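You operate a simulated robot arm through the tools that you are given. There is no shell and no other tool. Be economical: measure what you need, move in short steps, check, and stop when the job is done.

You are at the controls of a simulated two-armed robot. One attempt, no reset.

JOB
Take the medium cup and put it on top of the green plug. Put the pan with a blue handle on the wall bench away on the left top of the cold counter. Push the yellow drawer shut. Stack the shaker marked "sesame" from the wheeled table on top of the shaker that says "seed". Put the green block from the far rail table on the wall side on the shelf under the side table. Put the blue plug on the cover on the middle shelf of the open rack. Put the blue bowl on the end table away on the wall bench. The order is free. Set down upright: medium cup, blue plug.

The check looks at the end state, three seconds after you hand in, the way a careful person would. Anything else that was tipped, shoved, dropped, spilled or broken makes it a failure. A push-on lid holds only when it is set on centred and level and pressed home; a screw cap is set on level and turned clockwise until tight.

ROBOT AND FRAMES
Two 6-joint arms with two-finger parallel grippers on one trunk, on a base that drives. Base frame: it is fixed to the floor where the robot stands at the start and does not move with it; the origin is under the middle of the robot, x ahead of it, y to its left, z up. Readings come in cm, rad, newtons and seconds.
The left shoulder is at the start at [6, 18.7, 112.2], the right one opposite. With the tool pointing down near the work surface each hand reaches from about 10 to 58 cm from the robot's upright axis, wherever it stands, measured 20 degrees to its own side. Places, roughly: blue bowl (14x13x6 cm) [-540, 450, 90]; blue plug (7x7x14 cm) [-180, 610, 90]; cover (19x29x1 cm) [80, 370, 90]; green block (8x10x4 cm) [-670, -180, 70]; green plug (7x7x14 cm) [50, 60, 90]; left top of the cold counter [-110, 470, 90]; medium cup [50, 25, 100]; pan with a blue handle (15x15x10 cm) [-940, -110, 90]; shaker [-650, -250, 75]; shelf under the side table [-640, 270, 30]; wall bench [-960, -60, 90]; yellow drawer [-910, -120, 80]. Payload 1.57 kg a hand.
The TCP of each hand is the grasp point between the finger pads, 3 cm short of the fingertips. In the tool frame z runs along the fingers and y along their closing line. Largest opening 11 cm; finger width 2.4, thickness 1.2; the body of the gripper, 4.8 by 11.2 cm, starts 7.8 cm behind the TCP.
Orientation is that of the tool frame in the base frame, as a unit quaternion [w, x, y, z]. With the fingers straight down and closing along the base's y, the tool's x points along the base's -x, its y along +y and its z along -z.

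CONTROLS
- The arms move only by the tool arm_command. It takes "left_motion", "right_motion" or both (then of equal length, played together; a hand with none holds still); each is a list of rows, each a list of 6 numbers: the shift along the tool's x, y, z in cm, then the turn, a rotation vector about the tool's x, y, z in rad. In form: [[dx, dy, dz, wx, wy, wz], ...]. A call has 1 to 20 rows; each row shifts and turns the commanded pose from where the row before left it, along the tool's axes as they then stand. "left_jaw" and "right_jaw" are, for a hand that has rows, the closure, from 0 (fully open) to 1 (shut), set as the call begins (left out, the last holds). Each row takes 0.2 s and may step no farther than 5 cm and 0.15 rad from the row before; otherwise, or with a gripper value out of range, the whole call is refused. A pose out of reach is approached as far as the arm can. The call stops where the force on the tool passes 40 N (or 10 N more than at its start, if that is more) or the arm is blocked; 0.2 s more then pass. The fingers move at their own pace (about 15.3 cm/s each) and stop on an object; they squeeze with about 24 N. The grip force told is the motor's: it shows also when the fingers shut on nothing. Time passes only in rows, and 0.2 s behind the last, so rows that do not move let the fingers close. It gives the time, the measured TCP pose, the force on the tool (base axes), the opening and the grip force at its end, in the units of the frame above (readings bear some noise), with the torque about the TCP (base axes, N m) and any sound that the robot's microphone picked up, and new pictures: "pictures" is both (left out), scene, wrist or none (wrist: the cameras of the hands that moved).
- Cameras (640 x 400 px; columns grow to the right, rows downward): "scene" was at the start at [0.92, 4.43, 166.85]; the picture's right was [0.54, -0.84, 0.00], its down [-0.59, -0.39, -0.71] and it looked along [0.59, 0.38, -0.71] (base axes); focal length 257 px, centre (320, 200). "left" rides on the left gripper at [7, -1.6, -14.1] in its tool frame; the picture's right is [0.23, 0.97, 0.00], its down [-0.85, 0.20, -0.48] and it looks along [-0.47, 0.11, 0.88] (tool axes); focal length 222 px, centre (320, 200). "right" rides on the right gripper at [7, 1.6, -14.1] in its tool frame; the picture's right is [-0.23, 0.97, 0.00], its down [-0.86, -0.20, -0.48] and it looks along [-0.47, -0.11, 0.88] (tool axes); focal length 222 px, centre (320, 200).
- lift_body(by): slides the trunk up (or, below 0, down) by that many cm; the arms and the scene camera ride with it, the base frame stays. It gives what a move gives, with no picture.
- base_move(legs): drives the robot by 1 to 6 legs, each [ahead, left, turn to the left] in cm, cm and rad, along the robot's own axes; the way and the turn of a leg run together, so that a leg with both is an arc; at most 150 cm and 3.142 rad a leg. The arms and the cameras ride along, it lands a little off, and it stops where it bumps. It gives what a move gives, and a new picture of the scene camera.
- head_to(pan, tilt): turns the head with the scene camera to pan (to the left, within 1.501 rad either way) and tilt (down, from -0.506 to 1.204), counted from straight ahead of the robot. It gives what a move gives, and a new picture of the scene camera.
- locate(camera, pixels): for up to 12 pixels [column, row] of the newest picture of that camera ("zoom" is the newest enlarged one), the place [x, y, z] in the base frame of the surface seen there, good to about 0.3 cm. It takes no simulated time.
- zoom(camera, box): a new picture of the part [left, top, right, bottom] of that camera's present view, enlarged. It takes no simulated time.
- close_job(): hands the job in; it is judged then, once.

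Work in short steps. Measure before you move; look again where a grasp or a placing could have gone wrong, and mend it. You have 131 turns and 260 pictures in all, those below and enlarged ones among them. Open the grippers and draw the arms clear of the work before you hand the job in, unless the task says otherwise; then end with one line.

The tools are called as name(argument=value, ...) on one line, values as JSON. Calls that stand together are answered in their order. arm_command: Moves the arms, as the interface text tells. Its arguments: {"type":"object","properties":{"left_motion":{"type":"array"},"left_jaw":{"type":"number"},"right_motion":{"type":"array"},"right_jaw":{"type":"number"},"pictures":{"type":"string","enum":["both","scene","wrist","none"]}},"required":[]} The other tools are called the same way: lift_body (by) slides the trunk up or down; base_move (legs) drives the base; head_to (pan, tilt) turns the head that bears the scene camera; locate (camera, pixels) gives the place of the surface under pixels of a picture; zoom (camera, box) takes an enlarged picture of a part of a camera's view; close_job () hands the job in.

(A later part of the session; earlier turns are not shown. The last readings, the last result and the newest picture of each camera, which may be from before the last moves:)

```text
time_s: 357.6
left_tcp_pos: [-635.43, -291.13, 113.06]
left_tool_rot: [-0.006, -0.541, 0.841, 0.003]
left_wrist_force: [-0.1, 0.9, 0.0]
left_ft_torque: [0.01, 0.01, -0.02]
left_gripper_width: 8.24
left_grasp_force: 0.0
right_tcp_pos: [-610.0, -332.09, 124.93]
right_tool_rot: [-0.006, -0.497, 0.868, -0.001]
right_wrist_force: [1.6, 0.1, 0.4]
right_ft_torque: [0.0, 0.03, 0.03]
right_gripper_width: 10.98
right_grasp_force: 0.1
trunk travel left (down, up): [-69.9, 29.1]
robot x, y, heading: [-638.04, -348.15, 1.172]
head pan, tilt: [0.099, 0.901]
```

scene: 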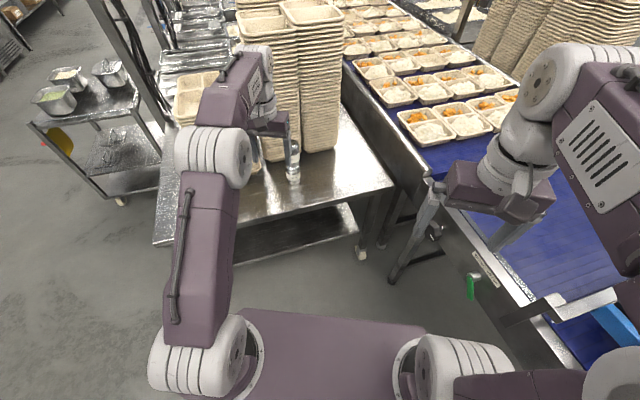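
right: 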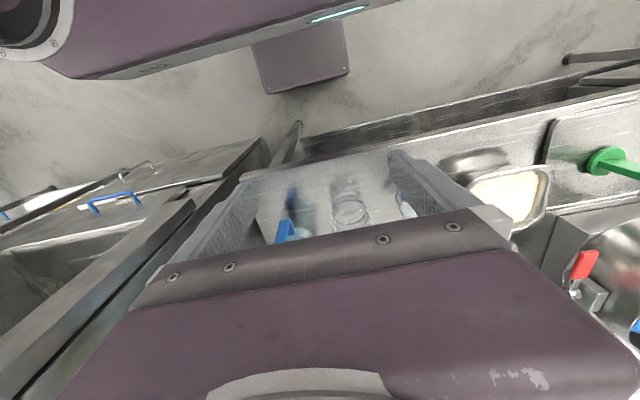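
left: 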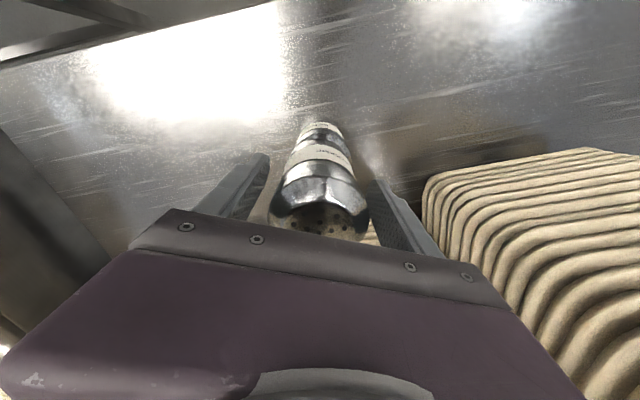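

The sesame shaker stands on the seed shaker. Now I drive back around to the gap between the cart and bread table, pointing at the green block.

base_move(legs=[[0, 0, -1.172], [-112, 0, 0], [0, 105, 0], [0, 0, 0.65]])

head_to(pan=0.3, tilt=0.85)

zoom(camera="scene", box=[180, 60, 500, 300])

```text
time_s: 373.0
left_tcp_pos: [-720.46, -195.94, 113.06]
left_tool_rot: [-0.004, -0.307, 0.952, 0.004]
left_wrist_force: [-0.1, 0.0, 0.1]
left_ft_torque: [0.03, -0.05, -0.01]
left_gripper_width: 8.26
left_grasp_force: 0.0
right_tcp_pos: [-718.79, -243.97, 124.99]
right_tool_rot: [-0.006, -0.257, 0.966, 0.0]
right_wrist_force: [-0.1, 0.8, -0.1]
right_ft_torque: [0.01, 0.02, -0.06]
right_gripper_width: 11.0
right_grasp_force: 0.1
trunk travel left (down, up): [-69.9, 29.1]
robot x, y, heading: [-751.14, -243.91, 0.654]
head pan, tilt: [0.099, 0.901]
```

scene: 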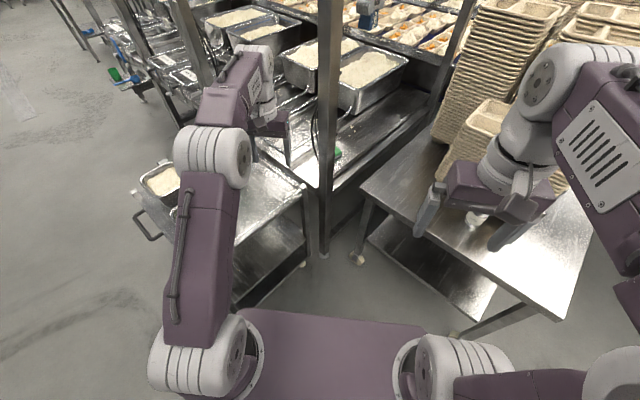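

```text
time_s: 373.7
left_tcp_pos: [-720.38, -195.87, 113.19]
left_tool_rot: [-0.004, -0.307, 0.952, 0.004]
left_wrist_force: [-0.3, 0.1, -0.2]
left_ft_torque: [0.01, -0.01, -0.02]
left_gripper_width: 8.27
left_grasp_force: 0.0
right_tcp_pos: [-718.76, -244.06, 125.06]
right_tool_rot: [-0.005, -0.257, 0.966, 0.0]
right_wrist_force: [0.3, 0.9, -0.3]
right_ft_torque: [0.01, 0.0, 0.0]
right_gripper_width: 10.99
right_grasp_force: 0.0
trunk travel left (down, up): [-69.9, 29.1]
robot x, y, heading: [-751.03, -243.72, 0.653]
head pan, tilt: [0.3, 0.85]
```

scene: 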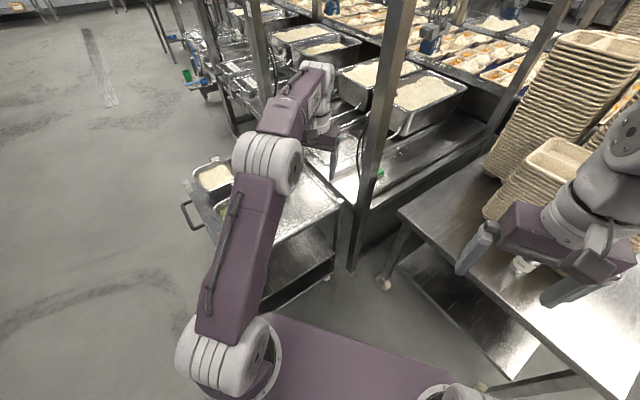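

```text
1.67 times, centred on (340, 180) of scene
```

zoom: 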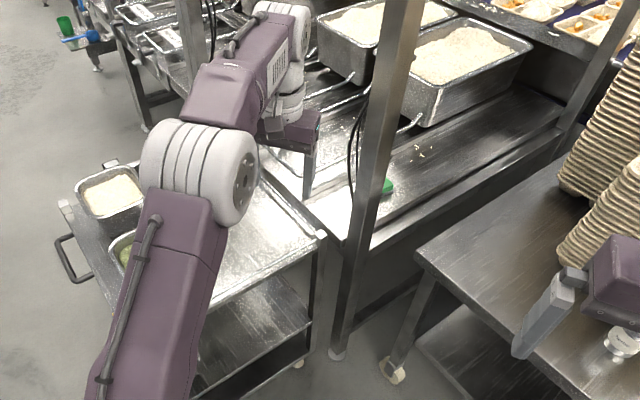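

A post stands at the rail table's corner. I measure the post, cart corner and block to plan the reach.

locate(camera="scene", pixels=[[380, 100], [365, 180], [355, 240], [350, 270], [382, 172], [340, 205], [330, 275], [398, 210], [380, 285], [240, 270], [360, 140]])

```text
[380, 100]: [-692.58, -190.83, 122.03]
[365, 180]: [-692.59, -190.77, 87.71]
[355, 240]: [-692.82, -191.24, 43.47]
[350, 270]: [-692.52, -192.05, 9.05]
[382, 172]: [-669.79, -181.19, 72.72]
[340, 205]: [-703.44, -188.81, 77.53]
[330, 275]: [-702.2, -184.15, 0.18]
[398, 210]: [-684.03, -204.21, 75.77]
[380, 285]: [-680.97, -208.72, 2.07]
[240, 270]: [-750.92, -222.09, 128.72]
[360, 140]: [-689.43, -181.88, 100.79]
```

The post (-690,-192) and cart corner (-703,-189) leave a narrow way, from over the cart. I retract the hand, square the robot up, and look at the block with the wrist camera.

arm_command(left_motion=[[4.5, 1.5, -0.5, 0, 0, 0], [4.5, 1.5, -0.5, 0, 0, 0], [4.5, 1.5, -0.5, 0, 0, 0], [4.5, 1.5, -0.5, 0, 0, 0]], left_jaw=0, pictures="none")

base_move(legs=[[0, 0, -0.653], [26, 22, 0]])

arm_command(left_motion=[[0, 4.5, 0, 0, 0, 0], [0, 4.5, 0, 0, 0, 0], [0, 4.5, 0, 0, 0, 0], [0, 4.5, 0, 0, 0, 0]])

```text
time_s: 374.7
left_tcp_pos: [-738.68, -201.65, 115.34]
left_tool_rot: [-0.003, -0.307, 0.952, 0.005]
left_wrist_force: [-1.1, 0.0, 0.6]
left_ft_torque: [0.02, -0.05, -0.05]
left_gripper_width: 11.01
left_grasp_force: 0.1
right_tcp_pos: [-719.05, -244.26, 125.08]
right_tool_rot: [-0.004, -0.257, 0.966, 0.001]
right_wrist_force: [-0.7, -0.2, -0.2]
right_ft_torque: [0.02, -0.03, -0.01]
right_gripper_width: 10.99
right_grasp_force: 0.0
trunk travel left (down, up): [-69.9, 29.1]
robot x, y, heading: [-750.81, -244.23, 0.656]
head pan, tilt: [0.3, 0.85]
```

```text
time_s: 378.4
left_tcp_pos: [-694.31, -198.9, 115.15]
left_tool_rot: [-0.012, 0.002, 1.0, 0.002]
left_wrist_force: [0.0, 0.3, -0.1]
left_ft_torque: [-0.02, -0.01, 0.0]
left_gripper_width: 10.99
left_grasp_force: 0.0
right_tcp_pos: [-703.65, -244.49, 125.02]
right_tool_rot: [-0.004, 0.062, 0.998, 0.002]
right_wrist_force: [-0.5, 0.8, -0.8]
right_ft_torque: [-0.02, -0.04, -0.01]
right_gripper_width: 11.0
right_grasp_force: 0.0
trunk travel left (down, up): [-69.9, 29.1]
robot x, y, heading: [-729.25, -224.95, 0.011]
head pan, tilt: [0.3, 0.85]
stopped in leg 2: the force on the tool passed its limit at 75 N (the readings are from after the stop); the commanded pose is now the measured one
```

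scene: 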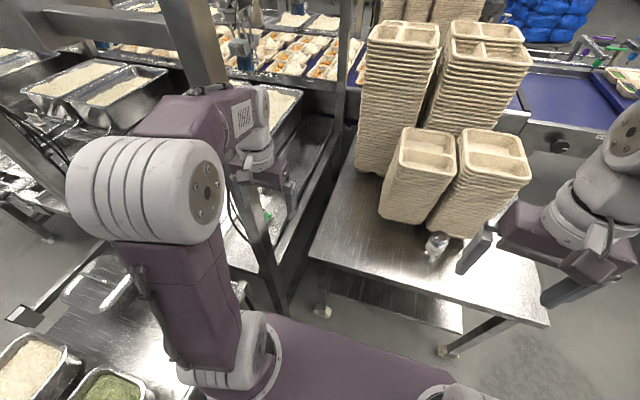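

```text
time_s: 378.7
left_tcp_pos: [-694.44, -198.43, 115.46]
left_tool_rot: [-0.013, 0.005, 1.0, -0.003]
left_wrist_force: [-1.6, -1.4, -0.2]
left_ft_torque: [0.11, -0.14, 0.03]
left_gripper_width: 10.94
left_grasp_force: 0.0
right_tcp_pos: [-703.75, -245.07, 124.87]
right_tool_rot: [-0.004, 0.062, 0.998, 0.004]
right_wrist_force: [-0.5, -0.9, 0.7]
right_ft_torque: [0.05, -0.03, 0.0]
right_gripper_width: 11.01
right_grasp_force: 0.1
trunk travel left (down, up): [-69.9, 29.1]
robot x, y, heading: [-729.72, -225.09, 0.006]
head pan, tilt: [0.3, 0.85]
stopped in row 1 (left hand): the force on the tool passed its limit at 94 N (the readings are from after the stop); the commanded pose is now the measured one
```

scene: 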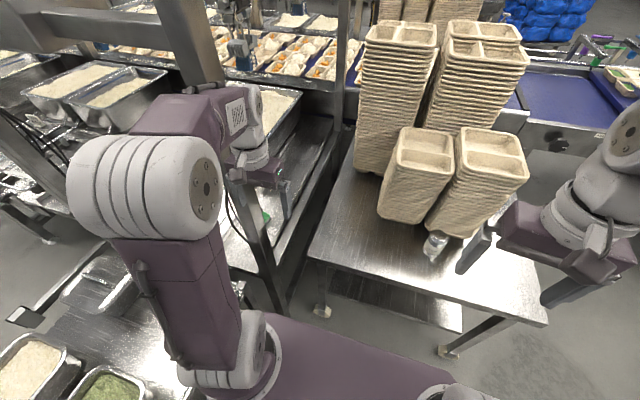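
left: 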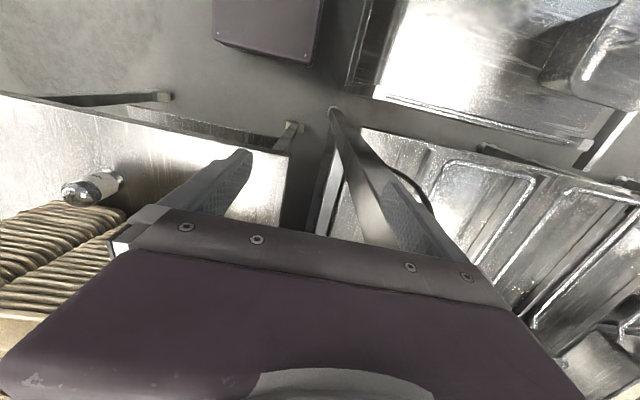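

The fingers touched the post, which is fixed. I back the base 14 cm, move the hand left of the post over the cart, and look.

base_move(legs=[[-14, 0, 0]])

arm_command(left_motion=[[0, 4.6, 0, 0, 0, 0], [0, 4.6, 0, 0, 0, 0], [0, 4.6, 0, 0, 0, 0], [0, 4.6, 0, 0, 0, 0], [0, 3.5, 0, 0, 0, 0]])

```text
time_s: 380.1
left_tcp_pos: [-708.01, -198.08, 115.09]
left_tool_rot: [-0.014, 0.005, 1.0, -0.004]
left_wrist_force: [0.4, 0.6, 0.7]
left_ft_torque: [-0.03, 0.02, 0.01]
left_gripper_width: 10.99
left_grasp_force: 0.0
right_tcp_pos: [-717.45, -244.64, 124.96]
right_tool_rot: [-0.004, 0.062, 0.998, 0.002]
right_wrist_force: [0.3, 0.2, -0.3]
right_ft_torque: [0.01, 0.01, -0.01]
right_gripper_width: 11.0
right_grasp_force: 0.0
trunk travel left (down, up): [-69.9, 29.1]
robot x, y, heading: [-743.37, -225.23, 0.004]
head pan, tilt: [0.3, 0.85]
```

scene: 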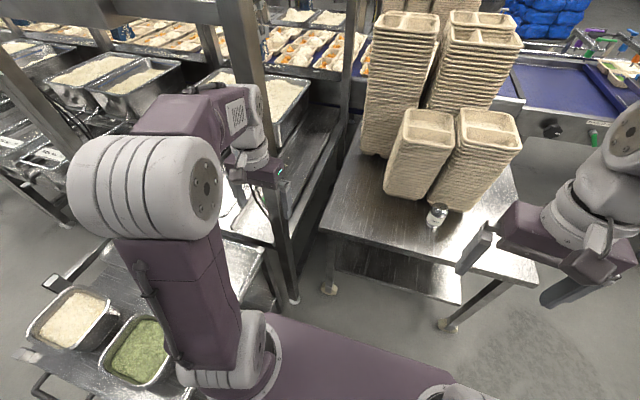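

```text
time_s: 381.2
left_tcp_pos: [-708.06, -175.72, 115.2]
left_tool_rot: [-0.014, 0.005, 1.0, -0.005]
left_wrist_force: [0.1, -0.1, 0.6]
left_ft_torque: [0.03, 0.0, 0.04]
left_gripper_width: 11.02
left_grasp_force: 0.0
right_tcp_pos: [-717.5, -244.58, 124.94]
right_tool_rot: [-0.005, 0.062, 0.998, 0.002]
right_wrist_force: [0.9, 0.7, 0.3]
right_ft_torque: [-0.03, 0.01, -0.01]
right_gripper_width: 11.0
right_grasp_force: 0.1
trunk travel left (down, up): [-69.9, 29.1]
robot x, y, heading: [-743.58, -225.26, 0.007]
head pan, tilt: [0.3, 0.85]
```

scene: 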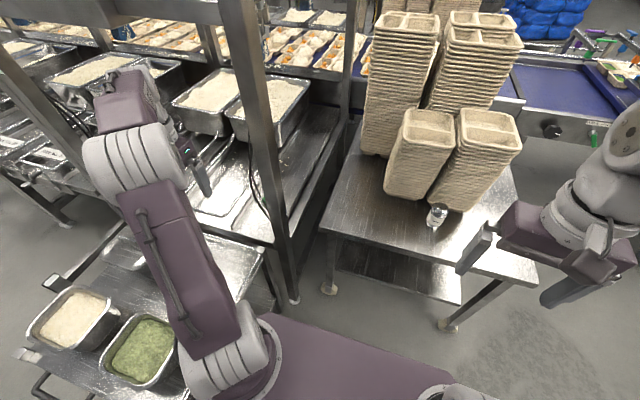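
left: 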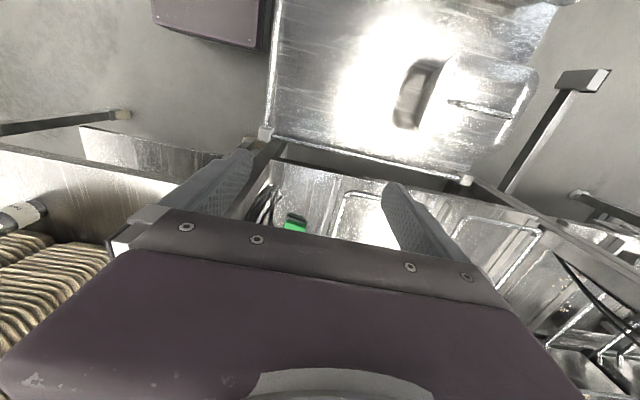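

The hand is left of the post now, with the block ahead. I shift 2 cm left and drive ahead 22 cm.

arm_command(left_motion=[[0, 2.5, 0, 0, 0, 0]], pictures="none")

base_move(legs=[[22, 0, 0]])

arm_command(left_motion=[[0, 0, 4, 0, 0, 0], [0, 0, 4, 0, 0, 0]], pictures="wrist")

```text
time_s: 381.6
left_tcp_pos: [-707.91, -173.31, 114.99]
left_tool_rot: [-0.013, 0.006, 1.0, -0.006]
left_wrist_force: [0.2, 0.5, 0.0]
left_ft_torque: [-0.01, -0.01, -0.01]
left_gripper_width: 11.01
left_grasp_force: 0.2
right_tcp_pos: [-717.54, -244.46, 124.96]
right_tool_rot: [-0.006, 0.062, 0.998, 0.001]
right_wrist_force: [0.0, 0.0, 0.5]
right_ft_torque: [-0.04, 0.04, 0.01]
right_gripper_width: 10.99
right_grasp_force: 0.1
trunk travel left (down, up): [-69.9, 29.1]
robot x, y, heading: [-743.45, -225.48, 0.002]
head pan, tilt: [0.3, 0.85]
```

```text
time_s: 383.3
left_tcp_pos: [-686.38, -173.3, 115.16]
left_tool_rot: [-0.013, 0.005, 1.0, -0.004]
left_wrist_force: [-0.3, -0.4, 0.3]
left_ft_torque: [0.03, 0.01, 0.0]
left_gripper_width: 10.99
left_grasp_force: 0.1
right_tcp_pos: [-695.89, -244.24, 125.04]
right_tool_rot: [-0.004, 0.06, 0.998, 0.002]
right_wrist_force: [0.1, -0.2, 0.0]
right_ft_torque: [-0.01, 0.0, 0.02]
right_gripper_width: 10.98
right_grasp_force: 0.0
trunk travel left (down, up): [-69.9, 29.1]
robot x, y, heading: [-722.04, -224.66, 0.007]
head pan, tilt: [0.3, 0.85]
```

scene: 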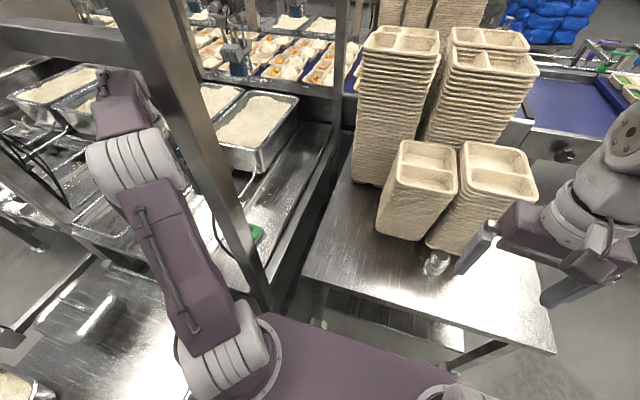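

```text
time_s: 383.9
left_tcp_pos: [-686.46, -173.26, 107.04]
left_tool_rot: [-0.013, 0.005, 1.0, -0.005]
left_wrist_force: [-0.5, -0.2, -0.4]
left_ft_torque: [-0.01, 0.04, 0.0]
left_gripper_width: 10.97
left_grasp_force: 0.1
right_tcp_pos: [-695.69, -244.3, 124.97]
right_tool_rot: [-0.004, 0.061, 0.998, 0.002]
right_wrist_force: [0.0, -0.6, 0.3]
right_ft_torque: [-0.03, -0.01, 0.0]
right_gripper_width: 11.0
right_grasp_force: 0.1
trunk travel left (down, up): [-69.9, 29.1]
robot x, y, heading: [-721.82, -225.29, 0.007]
head pan, tilt: [0.3, 0.85]
```

left: 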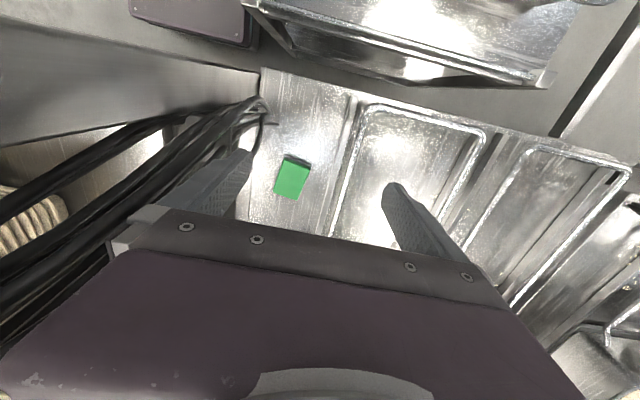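

The block is in plain view at (293,178). I measure its corners.

locate(camera="left", pixels=[[288, 161], [308, 167], [297, 197], [277, 189], [292, 178], [285, 157], [265, 180], [325, 180]])

zoom(camera="left", box=[240, 130, 360, 220])

```text
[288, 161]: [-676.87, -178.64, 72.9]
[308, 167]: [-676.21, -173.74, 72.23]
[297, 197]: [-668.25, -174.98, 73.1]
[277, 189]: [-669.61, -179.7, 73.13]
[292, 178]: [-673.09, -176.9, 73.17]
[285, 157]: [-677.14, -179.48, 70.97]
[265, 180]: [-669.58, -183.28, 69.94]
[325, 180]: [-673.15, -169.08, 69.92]
```

```text
4.44 times, centred on (300, 175) of left
```

zoom: 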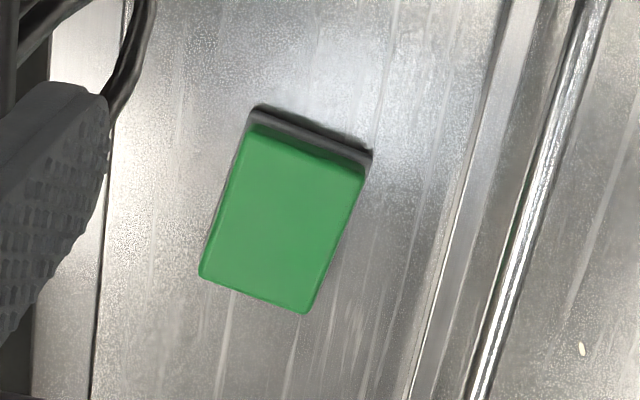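

The block is 5.5 wide in y, 9 long, yawed -0.15, top z 73.2, centre (-672.8,-176.8). I move above it, yaw to match, and lower the trunk.

base_move(legs=[[4, 0, 0]])

arm_command(left_motion=[[-3.2, -1, 0, 0, 0, 0.05], [-3.2, -1, 0, 0, 0, 0.05], [-3.2, -1.2, 0, 0, 0, 0.05]], left_jaw=0.25, pictures="none")

lift_body(by=-18)

arm_command(left_motion=[[0, 0, 4, 0, 0, 0]])

```text
time_s: 384.8
left_tcp_pos: [-684.07, -172.45, 107.46]
left_tool_rot: [-0.005, 0.002, 1.0, -0.008]
left_wrist_force: [-0.4, -0.2, -0.4]
left_ft_torque: [0.01, -0.01, 0.01]
left_gripper_width: 11.02
left_grasp_force: 0.0
right_tcp_pos: [-693.56, -243.53, 125.47]
right_tool_rot: [0.003, 0.06, 0.998, 0.0]
right_wrist_force: [-1.4, -0.3, -0.2]
right_ft_torque: [-0.02, -0.01, -0.02]
right_gripper_width: 10.99
right_grasp_force: 0.1
trunk travel left (down, up): [-69.9, 29.1]
robot x, y, heading: [-717.66, -224.76, 0.005]
head pan, tilt: [0.3, 0.85]
```

scene: 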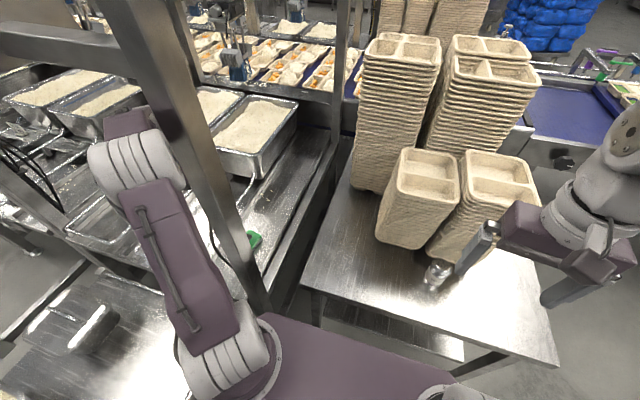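

```text
time_s: 385.8
left_tcp_pos: [-679.91, -170.89, 108.38]
left_tool_rot: [0.0, 0.033, 0.999, 0.001]
left_wrist_force: [-0.7, 0.1, -0.8]
left_ft_torque: [-0.02, 0.01, 0.0]
left_gripper_width: 8.26
left_grasp_force: 0.1
right_tcp_pos: [-692.98, -239.9, 125.32]
right_tool_rot: [0.005, 0.017, 1.0, 0.005]
right_wrist_force: [-0.9, -0.6, 0.0]
right_ft_torque: [0.02, -0.03, -0.02]
right_gripper_width: 11.02
right_grasp_force: 0.0
trunk travel left (down, up): [-69.9, 29.1]
robot x, y, heading: [-718.2, -221.86, 0.096]
head pan, tilt: [0.3, 0.85]
stopped in row 3 (left hand): the arm was blocked; the commanded pose is now the measured one
```

```text
time_s: 387.8
left_tcp_pos: [-679.87, -170.33, 90.24]
left_tool_rot: [0.002, 0.033, 0.999, -0.002]
left_wrist_force: [0.1, -0.7, 0.5]
left_ft_torque: [0.03, 0.0, 0.01]
left_gripper_width: 8.26
left_grasp_force: 0.0
right_tcp_pos: [-692.84, -239.17, 107.51]
right_tool_rot: [0.007, 0.016, 1.0, 0.004]
right_wrist_force: [0.1, -0.8, 0.1]
right_ft_torque: [0.08, -0.08, 0.0]
right_gripper_width: 10.98
right_grasp_force: 0.1
trunk travel left (down, up): [-51.9, 47.1]
robot x, y, heading: [-717.86, -222.0, 0.1]
head pan, tilt: [0.3, 0.85]
```

```text
time_s: 388.2
left_tcp_pos: [-678.96, -169.51, 85.04]
left_tool_rot: [-0.005, 0.034, 0.999, -0.009]
left_wrist_force: [0.0, -0.5, 0.0]
left_ft_torque: [-0.02, -0.02, 0.0]
left_gripper_width: 8.23
left_grasp_force: 0.2
right_tcp_pos: [-691.81, -238.14, 107.53]
right_tool_rot: [0.001, 0.019, 1.0, -0.003]
right_wrist_force: [0.2, 0.2, -0.3]
right_ft_torque: [-0.01, 0.0, 0.01]
right_gripper_width: 11.0
right_grasp_force: 0.0
trunk travel left (down, up): [-51.9, 47.1]
robot x, y, heading: [-718.07, -221.98, 0.093]
head pan, tilt: [0.3, 0.85]
```

scene: 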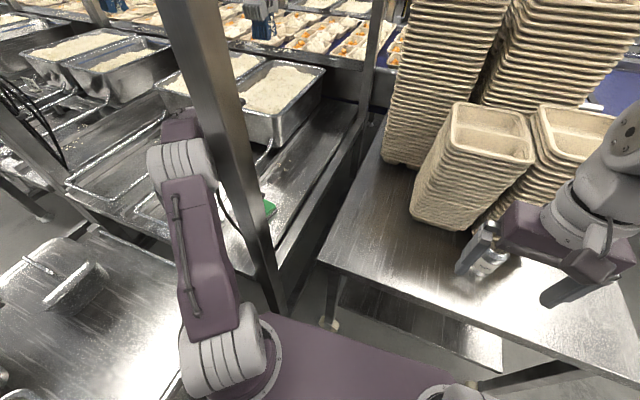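
left: 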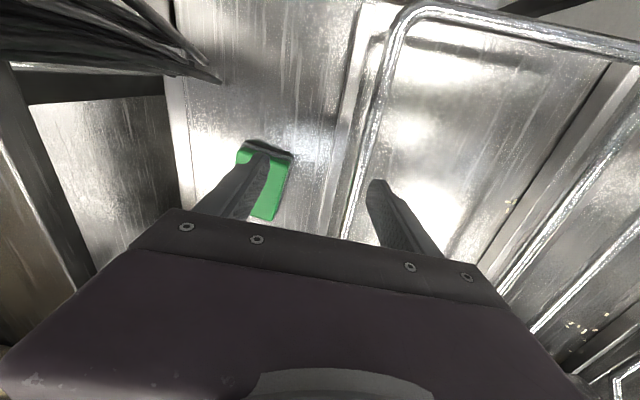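

The forearm touched the post. I'll instead pitch the hand 40° forward with a −0.35 yaw so the wrist stays left of and behind the post; first the base 2 cm left.

base_move(legs=[[0, 2, 0]])

arm_command(left_motion=[[0, 0, 0, 0, 0, 0.14], [0, 0, 0, 0, 0, 0.14], [0, 0, 0, 0, -0.14, 0], [0, 0, 0, 0, -0.14, 0], [0, 0, 0, 0, -0.14, 0], [0, 0, 0, 0, -0.14, 0], [0, 0, 0, 0, -0.14, 0]])

```text
time_s: 389.0
left_tcp_pos: [-678.01, -168.48, 85.13]
left_tool_rot: [-0.011, 0.037, 0.999, -0.004]
left_wrist_force: [0.1, -0.7, 0.6]
left_ft_torque: [0.01, -0.03, 0.02]
left_gripper_width: 8.3
left_grasp_force: 0.0
right_tcp_pos: [-690.86, -237.02, 106.98]
right_tool_rot: [-0.004, 0.019, 1.0, 0.002]
right_wrist_force: [-0.2, 0.4, 0.0]
right_ft_torque: [-0.02, 0.0, -0.04]
right_gripper_width: 11.0
right_grasp_force: 0.0
trunk travel left (down, up): [-51.9, 47.1]
robot x, y, heading: [-718.36, -220.11, 0.091]
head pan, tilt: [0.3, 0.85]
```

scene: 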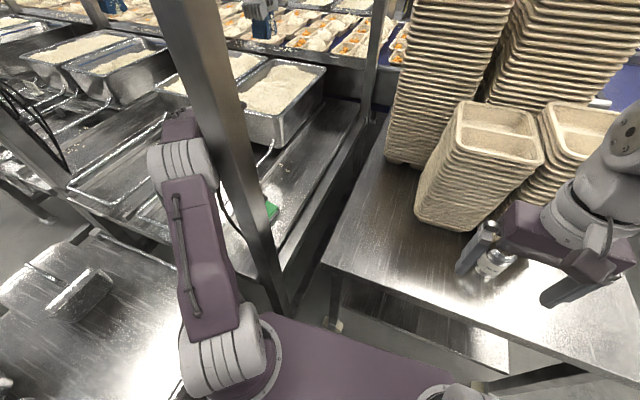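

```text
time_s: 390.6
left_tcp_pos: [-678.01, -168.41, 85.13]
left_tool_rot: [0.328, 0.163, 0.928, -0.065]
left_wrist_force: [-0.4, 0.5, -0.2]
left_ft_torque: [0.01, 0.01, -0.02]
left_gripper_width: 8.29
left_grasp_force: 0.0
right_tcp_pos: [-690.81, -236.93, 106.94]
right_tool_rot: [-0.004, 0.019, 1.0, 0.003]
right_wrist_force: [0.2, 0.5, 0.5]
right_ft_torque: [-0.01, -0.02, 0.01]
right_gripper_width: 11.0
right_grasp_force: 0.2
trunk travel left (down, up): [-51.9, 47.1]
robot x, y, heading: [-718.08, -219.78, 0.093]
head pan, tilt: [0.3, 0.85]
```

scene: 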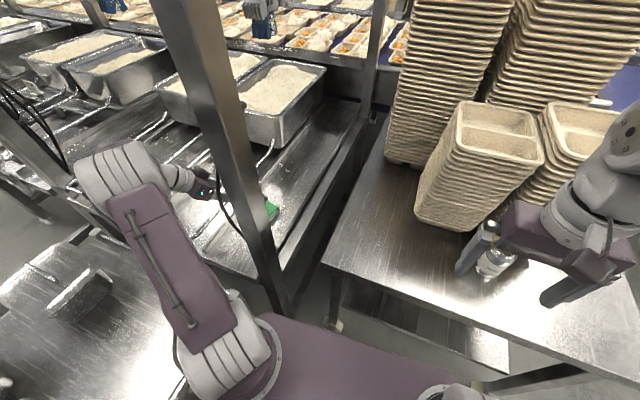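
left: 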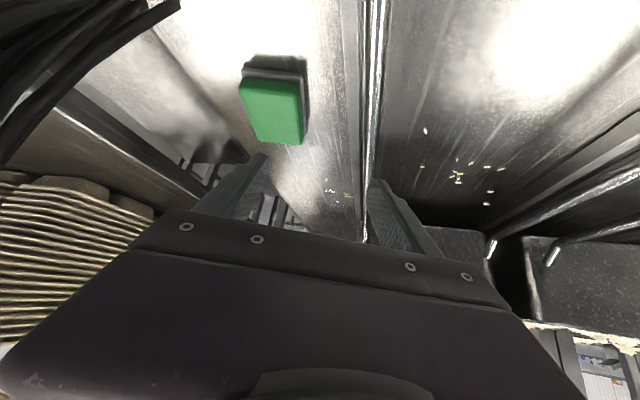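

Now the forearm is clear of the post. I shift sideways then advance along the fingers to the block.

arm_command(left_motion=[[0.8, -2.9, 0, 0, 0, 0], [0.8, -2.9, 0, 0, 0, 0], [0, 0, 4.5, 0, 0, 0]], pictures="wrist")

locate(camera="left", pixels=[[320, 140], [280, 130], [300, 120]])

```text
time_s: 391.4
left_tcp_pos: [-678.3, -174.48, 80.53]
left_tool_rot: [0.327, 0.162, 0.929, -0.067]
left_wrist_force: [0.5, 1.5, -0.4]
left_ft_torque: [-0.02, -0.01, 0.0]
left_gripper_width: 8.27
left_grasp_force: 0.1
right_tcp_pos: [-690.64, -236.89, 106.87]
right_tool_rot: [-0.007, 0.02, 1.0, 0.001]
right_wrist_force: [0.6, 0.4, 0.4]
right_ft_torque: [-0.01, 0.07, -0.01]
right_gripper_width: 11.01
right_grasp_force: 0.0
trunk travel left (down, up): [-51.9, 47.1]
robot x, y, heading: [-718.12, -219.57, 0.09]
head pan, tilt: [0.3, 0.85]
```

left: 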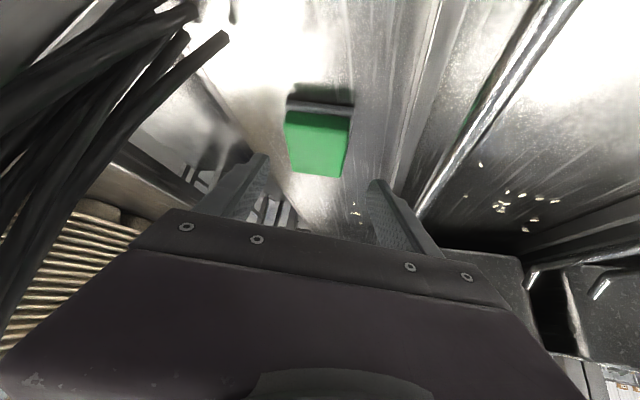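

```text
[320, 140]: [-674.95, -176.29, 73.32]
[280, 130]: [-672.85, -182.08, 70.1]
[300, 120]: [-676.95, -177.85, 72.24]
```

The block is centred between the fingers. I advance 8.8 cm, close, and lift.

arm_command(left_motion=[[0, 0, 3, 0, 0, 0], [0, 0, 3, 0, 0, 0], [0, 0, 2.8, 0, 0, 0]], pictures="none")

arm_command(left_motion=[[0, 0, 0, 0, 0, 0], [0, 0, 0, 0, 0, 0], [0, 0, 0, 0, 0, 0]], left_jaw=1, pictures="none")

arm_command(left_motion=[[0, 0, -3, 0, 0, 0], [0, 0, -4, 0, 0, 0], [0, 0, -4, 0, 0, 0], [0, 2, -4, 0, 0, 0]])

```text
time_s: 392.1
left_tcp_pos: [-674.43, -175.91, 76.3]
left_tool_rot: [0.336, 0.163, 0.926, -0.064]
left_wrist_force: [-5.5, -0.8, 16.6]
left_ft_torque: [-0.84, 0.28, -0.28]
left_gripper_width: 8.43
left_grasp_force: 1.2
right_tcp_pos: [-690.9, -237.09, 107.01]
right_tool_rot: [-0.004, 0.02, 1.0, 0.002]
right_wrist_force: [0.3, -0.5, -0.4]
right_ft_torque: [-0.01, 0.01, -0.03]
right_gripper_width: 11.0
right_grasp_force: 0.0
trunk travel left (down, up): [-51.9, 47.1]
robot x, y, heading: [-718.24, -220.0, 0.095]
head pan, tilt: [0.3, 0.85]
stopped in row 3 (left hand): the force on the tool passed its limit at 57 N (the readings are from after the stop); the commanded pose is now the measured one
```

```text
time_s: 392.9
left_tcp_pos: [-674.34, -175.83, 76.2]
left_tool_rot: [0.336, 0.163, 0.926, -0.062]
left_wrist_force: [3.7, 6.2, 24.5]
left_ft_torque: [0.15, -0.38, 0.1]
left_gripper_width: 0.03
left_grasp_force: 21.5
right_tcp_pos: [-690.97, -237.11, 107.0]
right_tool_rot: [-0.005, 0.019, 1.0, 0.002]
right_wrist_force: [0.8, -0.2, -0.5]
right_ft_torque: [-0.01, 0.03, 0.01]
right_gripper_width: 11.02
right_grasp_force: 0.0
trunk travel left (down, up): [-51.9, 47.1]
robot x, y, heading: [-718.16, -219.79, 0.091]
head pan, tilt: [0.3, 0.85]
```

```text
time_s: 393.9
left_tcp_pos: [-682.79, -170.56, 87.66]
left_tool_rot: [0.333, 0.162, 0.927, -0.064]
left_wrist_force: [-0.4, 0.2, -0.2]
left_ft_torque: [0.01, -0.07, -0.01]
left_gripper_width: 0.0
left_grasp_force: 21.1
right_tcp_pos: [-690.85, -237.06, 107.05]
right_tool_rot: [-0.004, 0.019, 1.0, 0.002]
right_wrist_force: [1.6, 0.3, -0.1]
right_ft_torque: [-0.04, -0.01, 0.01]
right_gripper_width: 11.0
right_grasp_force: 0.1
trunk travel left (down, up): [-51.9, 47.1]
robot x, y, heading: [-718.18, -219.75, 0.096]
head pan, tilt: [0.3, 0.85]
```

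scene: 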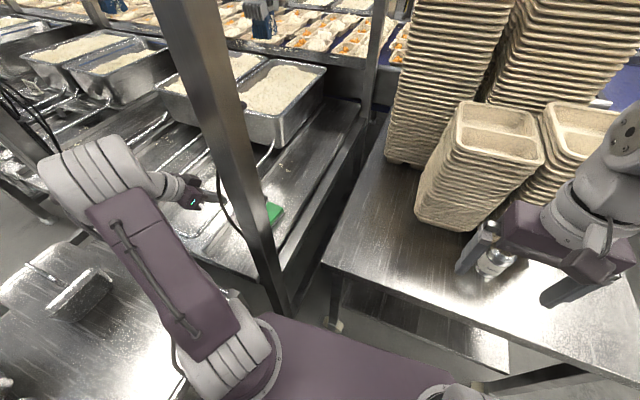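
left: 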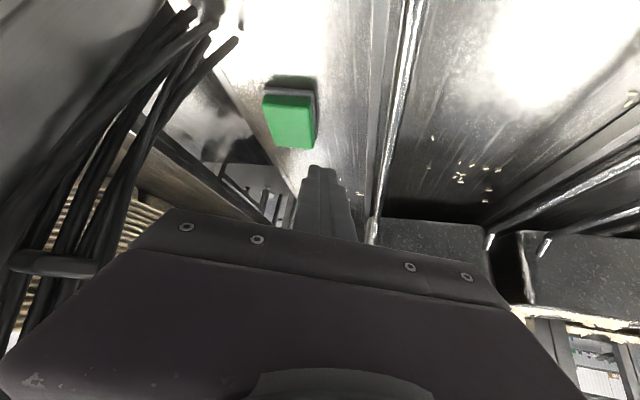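

The finger likely struck the block's top corner since the yaw was off. I re-measure the block.

zoom(camera="left", box=[230, 60, 350, 160])

locate(camera="left", pixels=[[265, 97], [312, 101], [314, 146], [277, 146], [290, 120], [264, 90], [315, 93]])

```text
4.00 times, centred on (290, 110) of left
```

zoom: 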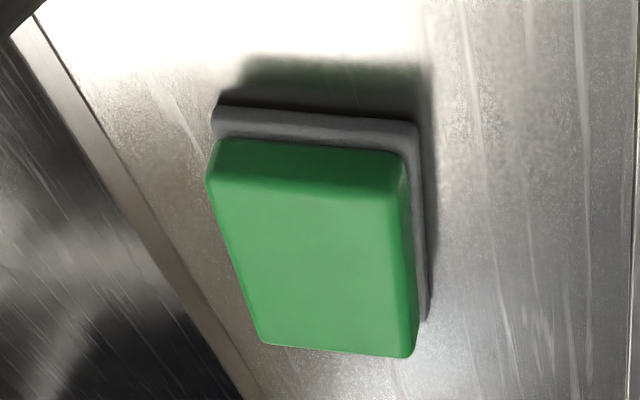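

```text
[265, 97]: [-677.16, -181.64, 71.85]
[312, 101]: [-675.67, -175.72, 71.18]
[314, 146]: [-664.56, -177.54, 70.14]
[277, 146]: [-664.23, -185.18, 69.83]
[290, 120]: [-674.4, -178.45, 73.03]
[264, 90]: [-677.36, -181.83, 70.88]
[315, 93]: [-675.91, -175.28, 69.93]
```

The block slid slightly: centre now (-672.1,-179.7), yaw -0.24. I align the yaw, open fully, shift and advance, stopping short to check.

arm_command(left_motion=[[0, -3.1, 0, -0.069, 0, -0.085], [0, -3.1, 0, 0, 0, 0], [0, 0, 4.5, 0, 0, 0], [0, 0, 4.5, 0, 0, 0], [0, 0, 3, 0, 0, 0]], left_jaw=0, pictures="wrist")

locate(camera="left", pixels=[[320, 150], [300, 150], [340, 150], [260, 180], [385, 190]])

```text
time_s: 395.1
left_tcp_pos: [-676.78, -178.67, 78.21]
left_tool_rot: [0.335, 0.112, 0.934, -0.047]
left_wrist_force: [-0.6, -0.9, -1.3]
left_ft_torque: [-0.01, 0.01, 0.0]
left_gripper_width: 11.02
left_grasp_force: 0.1
right_tcp_pos: [-690.68, -236.88, 106.99]
right_tool_rot: [-0.006, 0.019, 1.0, 0.002]
right_wrist_force: [0.2, 0.4, -0.5]
right_ft_torque: [-0.06, 0.08, 0.03]
right_gripper_width: 11.02
right_grasp_force: 0.0
trunk travel left (down, up): [-51.9, 47.1]
robot x, y, heading: [-718.03, -219.79, 0.091]
head pan, tilt: [0.3, 0.85]
```

left: 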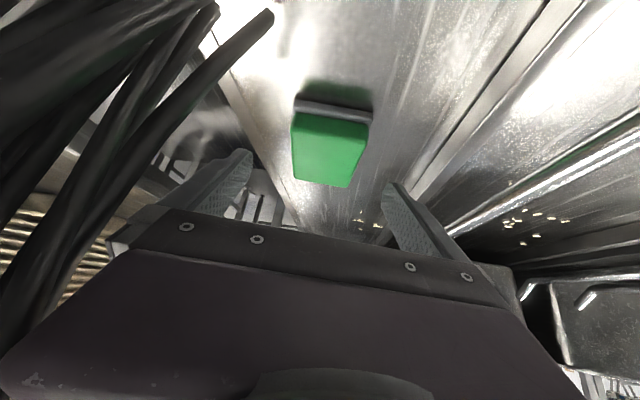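

```text
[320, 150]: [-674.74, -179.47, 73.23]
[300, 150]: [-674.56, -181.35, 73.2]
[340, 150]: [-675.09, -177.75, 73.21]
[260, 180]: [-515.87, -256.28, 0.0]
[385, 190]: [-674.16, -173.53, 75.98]
```

The block sits between the wide-open fingers. I advance 6 cm, close, and lift.

arm_command(left_motion=[[0, 0.4, 3, 0, 0, 0], [0, 0, 2, 0, 0, 0], [0, 0, 1, 0, 0, 0]], pictures="none")

arm_command(left_motion=[[0, 0, 0, 0, 0, 0], [0, 0, 0, 0, 0, 0], [0, 0, 0, 0, 0, 0]], left_jaw=1, pictures="none")

arm_command(left_motion=[[-1, 0, -2.5, 0, 0, 0], [-1, 1, -4, 0, 0, 0], [-1, 2, -4, 0, 0, 0], [0, 2, -4, 0, 0, 0], [0, 2, -4, 0, 0, 0]], pictures="wrist")

```text
time_s: 395.9
left_tcp_pos: [-673.15, -178.93, 73.69]
left_tool_rot: [0.337, 0.112, 0.934, -0.046]
left_wrist_force: [-0.6, 0.0, 0.1]
left_ft_torque: [0.04, -0.02, 0.02]
left_gripper_width: 11.0
left_grasp_force: 0.1
right_tcp_pos: [-690.71, -237.03, 106.93]
right_tool_rot: [-0.006, 0.02, 1.0, 0.002]
right_wrist_force: [0.3, -0.3, -0.2]
right_ft_torque: [0.0, 0.01, 0.01]
right_gripper_width: 11.02
right_grasp_force: 0.1
trunk travel left (down, up): [-51.9, 47.1]
robot x, y, heading: [-718.23, -219.88, 0.097]
head pan, tilt: [0.3, 0.85]
```

```text
time_s: 396.7
left_tcp_pos: [-673.21, -179.07, 73.73]
left_tool_rot: [0.336, 0.113, 0.934, -0.048]
left_wrist_force: [0.0, -0.5, 0.6]
left_ft_torque: [0.05, -0.02, -0.02]
left_gripper_width: 6.96
left_grasp_force: 24.0
right_tcp_pos: [-690.76, -237.03, 106.97]
right_tool_rot: [-0.006, 0.019, 1.0, 0.002]
right_wrist_force: [-0.1, 0.0, 0.1]
right_ft_torque: [-0.05, 0.04, 0.02]
right_gripper_width: 10.99
right_grasp_force: 0.0
trunk travel left (down, up): [-51.9, 47.1]
robot x, y, heading: [-718.42, -220.2, 0.09]
head pan, tilt: [0.3, 0.85]
```

```text
time_s: 397.9
left_tcp_pos: [-680.63, -169.63, 89.84]
left_tool_rot: [0.336, 0.111, 0.934, -0.046]
left_wrist_force: [0.5, -0.1, -1.4]
left_ft_torque: [0.02, 0.02, -0.02]
left_gripper_width: 6.94
left_grasp_force: 24.1
right_tcp_pos: [-690.79, -236.99, 107.0]
right_tool_rot: [-0.004, 0.019, 1.0, 0.002]
right_wrist_force: [0.3, -0.5, -0.1]
right_ft_torque: [0.01, -0.02, 0.03]
right_gripper_width: 11.0
right_grasp_force: 0.1
trunk travel left (down, up): [-51.9, 47.1]
robot x, y, heading: [-718.6, -219.9, 0.093]
head pan, tilt: [0.3, 0.85]
```

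left: 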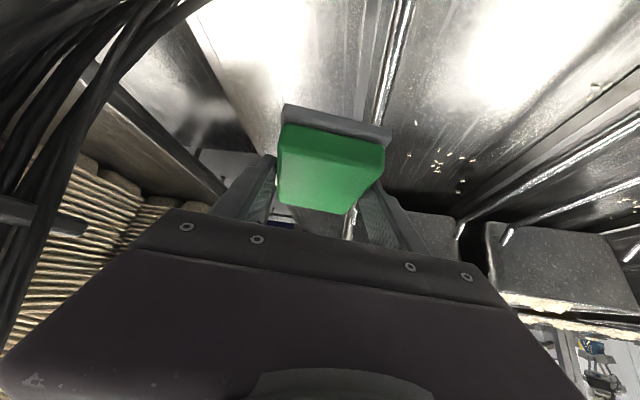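

Block held. I raise the trunk, back away over the cart, and drive to the side table's aisle position.

lift_body(by=20)

base_move(legs=[[-97, 0, 0], [0, 0, -0.093], [0, 150, 0], [0, 150, 0], [0, 150, 0]])

head_to(pan=0.25, tilt=0.5)

```text
time_s: 400.1
left_tcp_pos: [-680.57, -169.61, 109.9]
left_tool_rot: [0.337, 0.112, 0.934, -0.047]
left_wrist_force: [-0.6, 0.4, -1.9]
left_ft_torque: [0.0, -0.01, 0.0]
left_gripper_width: 6.96
left_grasp_force: 23.8
right_tcp_pos: [-690.76, -236.95, 127.05]
right_tool_rot: [-0.005, 0.019, 1.0, 0.003]
right_wrist_force: [-0.4, 0.1, 0.0]
right_ft_torque: [-0.01, 0.0, 0.01]
right_gripper_width: 10.98
right_grasp_force: 0.1
trunk travel left (down, up): [-71.9, 27.1]
robot x, y, heading: [-717.84, -219.93, 0.094]
head pan, tilt: [0.3, 0.85]
```

```text
time_s: 426.7
left_tcp_pos: [-770.66, 266.92, 109.77]
left_tool_rot: [0.334, 0.155, 0.928, -0.062]
left_wrist_force: [0.6, 0.7, -2.2]
left_ft_torque: [-0.02, 0.01, -0.02]
left_gripper_width: 6.97
left_grasp_force: 24.3
right_tcp_pos: [-787.1, 200.76, 127.03]
right_tool_rot: [-0.006, 0.065, 0.998, 0.002]
right_wrist_force: [1.0, -1.1, 0.2]
right_ft_torque: [-0.01, 0.02, -0.01]
right_gripper_width: 11.01
right_grasp_force: 0.1
trunk travel left (down, up): [-71.9, 27.1]
robot x, y, heading: [-813.15, 220.35, 0.008]
head pan, tilt: [0.3, 0.85]
```

scene: 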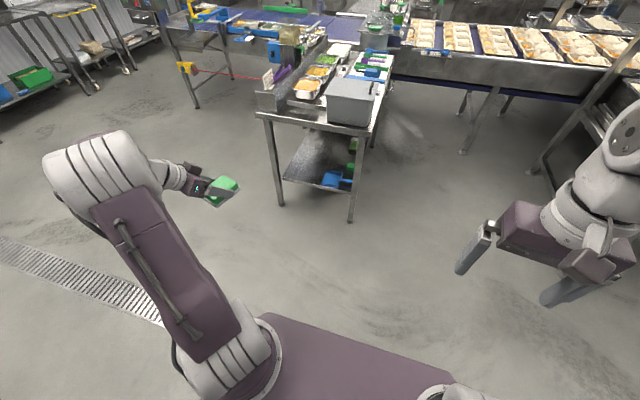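

```text
time_s: 427.5
left_tcp_pos: [-770.8, 267.03, 109.65]
left_tool_rot: [0.334, 0.154, 0.928, -0.062]
left_wrist_force: [-0.3, 0.6, -1.5]
left_ft_torque: [0.02, 0.01, 0.01]
left_gripper_width: 6.97
left_grasp_force: 24.3
right_tcp_pos: [-787.09, 200.9, 127.03]
right_tool_rot: [-0.005, 0.065, 0.998, 0.002]
right_wrist_force: [-0.1, -0.4, 0.6]
right_ft_torque: [-0.03, 0.0, 0.0]
right_gripper_width: 10.98
right_grasp_force: 0.0
trunk travel left (down, up): [-71.9, 27.1]
robot x, y, heading: [-812.85, 220.44, 0.004]
head pan, tilt: [0.25, 0.499]
```

scene: 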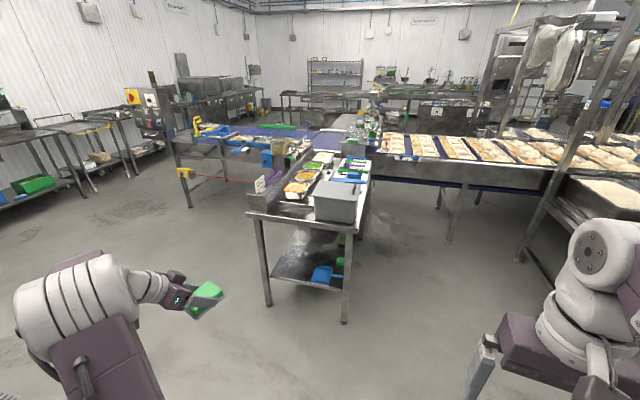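

The side table is ahead, its shelf at (295,265) with a blue item and greens on its right. I locate the shelf, legs and items.

locate(camera="scene", pixels=[[290, 265], [310, 283], [275, 275], [300, 245], [325, 275], [340, 262], [260, 220], [350, 225], [268, 300], [345, 318], [305, 255]])

zoom(camera="scene", box=[230, 150, 390, 330])

```text
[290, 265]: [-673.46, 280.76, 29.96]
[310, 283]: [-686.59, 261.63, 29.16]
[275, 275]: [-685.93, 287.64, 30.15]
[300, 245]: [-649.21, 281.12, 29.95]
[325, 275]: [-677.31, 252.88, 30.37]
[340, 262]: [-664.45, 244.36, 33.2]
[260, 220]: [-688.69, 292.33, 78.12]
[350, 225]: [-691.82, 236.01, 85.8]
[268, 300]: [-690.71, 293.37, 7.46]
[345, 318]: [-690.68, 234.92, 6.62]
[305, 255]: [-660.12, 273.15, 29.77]
```

```text
2.22 times, centred on (310, 240) of scene
```

zoom: 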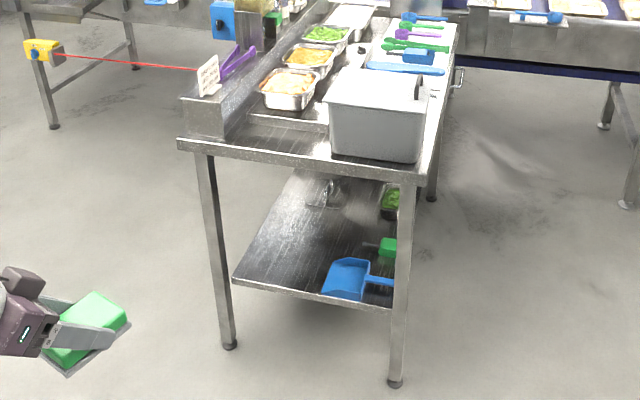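

I plan to set the block at about (-677, 273, 30). I bring the arm to its low reach, lower the trunk, and approach.

arm_command(left_motion=[[0.48, -1.46, 3.64, 0, 0, 0], [0.48, -1.46, 3.64, 0, 0, 0], [0.48, -1.46, 3.64, 0, 0, 0], [0.48, -1.46, 3.64, 0, 0, 0], [0.48, -1.46, 3.64, 0, 0, 0]], pictures="none")

lift_body(by=-40)

lift_body(by=-16)

base_move(legs=[[0, 16, 0], [68, 0, 0]])

```text
time_s: 428.7
left_tcp_pos: [-763.98, 256.94, 94.2]
left_tool_rot: [0.333, 0.154, 0.928, -0.062]
left_wrist_force: [0.4, -0.3, -1.2]
left_ft_torque: [-0.01, 0.03, 0.02]
left_gripper_width: 6.95
left_grasp_force: 23.6
right_tcp_pos: [-787.01, 200.86, 127.07]
right_tool_rot: [-0.005, 0.066, 0.998, 0.002]
right_wrist_force: [0.6, -0.9, 0.0]
right_ft_torque: [-0.03, -0.02, -0.03]
right_gripper_width: 11.02
right_grasp_force: 0.1
trunk travel left (down, up): [-71.9, 27.1]
robot x, y, heading: [-812.79, 220.2, 0.003]
head pan, tilt: [0.25, 0.499]
```

```text
time_s: 432.6
left_tcp_pos: [-764.19, 256.97, 54.38]
left_tool_rot: [0.334, 0.153, 0.928, -0.062]
left_wrist_force: [-0.2, 0.4, -1.0]
left_ft_torque: [0.01, 0.02, 0.0]
left_gripper_width: 6.98
left_grasp_force: 23.8
right_tcp_pos: [-787.27, 200.82, 86.95]
right_tool_rot: [-0.006, 0.065, 0.998, 0.002]
right_wrist_force: [0.4, -1.3, 0.3]
right_ft_torque: [0.0, -0.01, 0.02]
right_gripper_width: 11.01
right_grasp_force: 0.0
trunk travel left (down, up): [-31.9, 67.1]
robot x, y, heading: [-812.62, 220.47, 0.002]
head pan, tilt: [0.25, 0.499]
```

```text
time_s: 434.4
left_tcp_pos: [-764.23, 257.03, 38.47]
left_tool_rot: [0.334, 0.153, 0.928, -0.061]
left_wrist_force: [0.2, -0.5, -1.3]
left_ft_torque: [0.0, 0.0, -0.01]
left_gripper_width: 6.97
left_grasp_force: 24.2
right_tcp_pos: [-787.22, 200.96, 71.01]
right_tool_rot: [-0.005, 0.065, 0.998, 0.003]
right_wrist_force: [-0.7, -0.2, 0.5]
right_ft_torque: [0.03, 0.01, -0.01]
right_gripper_width: 11.01
right_grasp_force: 0.2
trunk travel left (down, up): [-15.9, 83.1]
robot x, y, heading: [-812.63, 220.75, 0.001]
head pan, tilt: [0.25, 0.499]
```

```text
time_s: 439.2
left_tcp_pos: [-694.77, 272.74, 38.38]
left_tool_rot: [0.333, 0.157, 0.928, -0.063]
left_wrist_force: [-0.6, -1.0, -1.5]
left_ft_torque: [-0.02, -0.02, -0.01]
left_gripper_width: 6.97
left_grasp_force: 24.1
right_tcp_pos: [-718.12, 216.82, 70.96]
right_tool_rot: [-0.004, 0.068, 0.998, 0.002]
right_wrist_force: [-0.6, -0.8, 1.0]
right_ft_torque: [0.0, 0.01, -0.03]
right_gripper_width: 10.97
right_grasp_force: 0.0
trunk travel left (down, up): [-15.9, 83.1]
robot x, y, heading: [-743.84, 236.95, -0.003]
head pan, tilt: [0.25, 0.499]
```

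scene: 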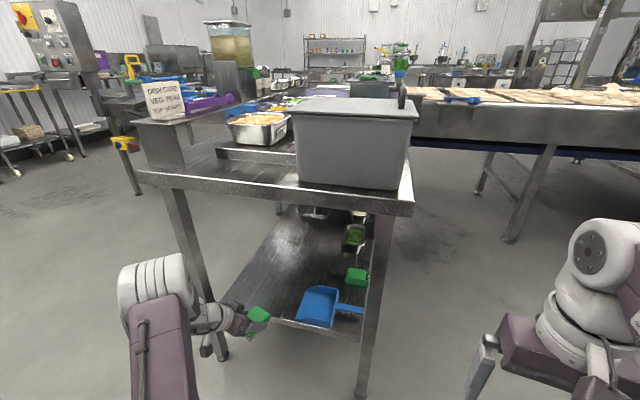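

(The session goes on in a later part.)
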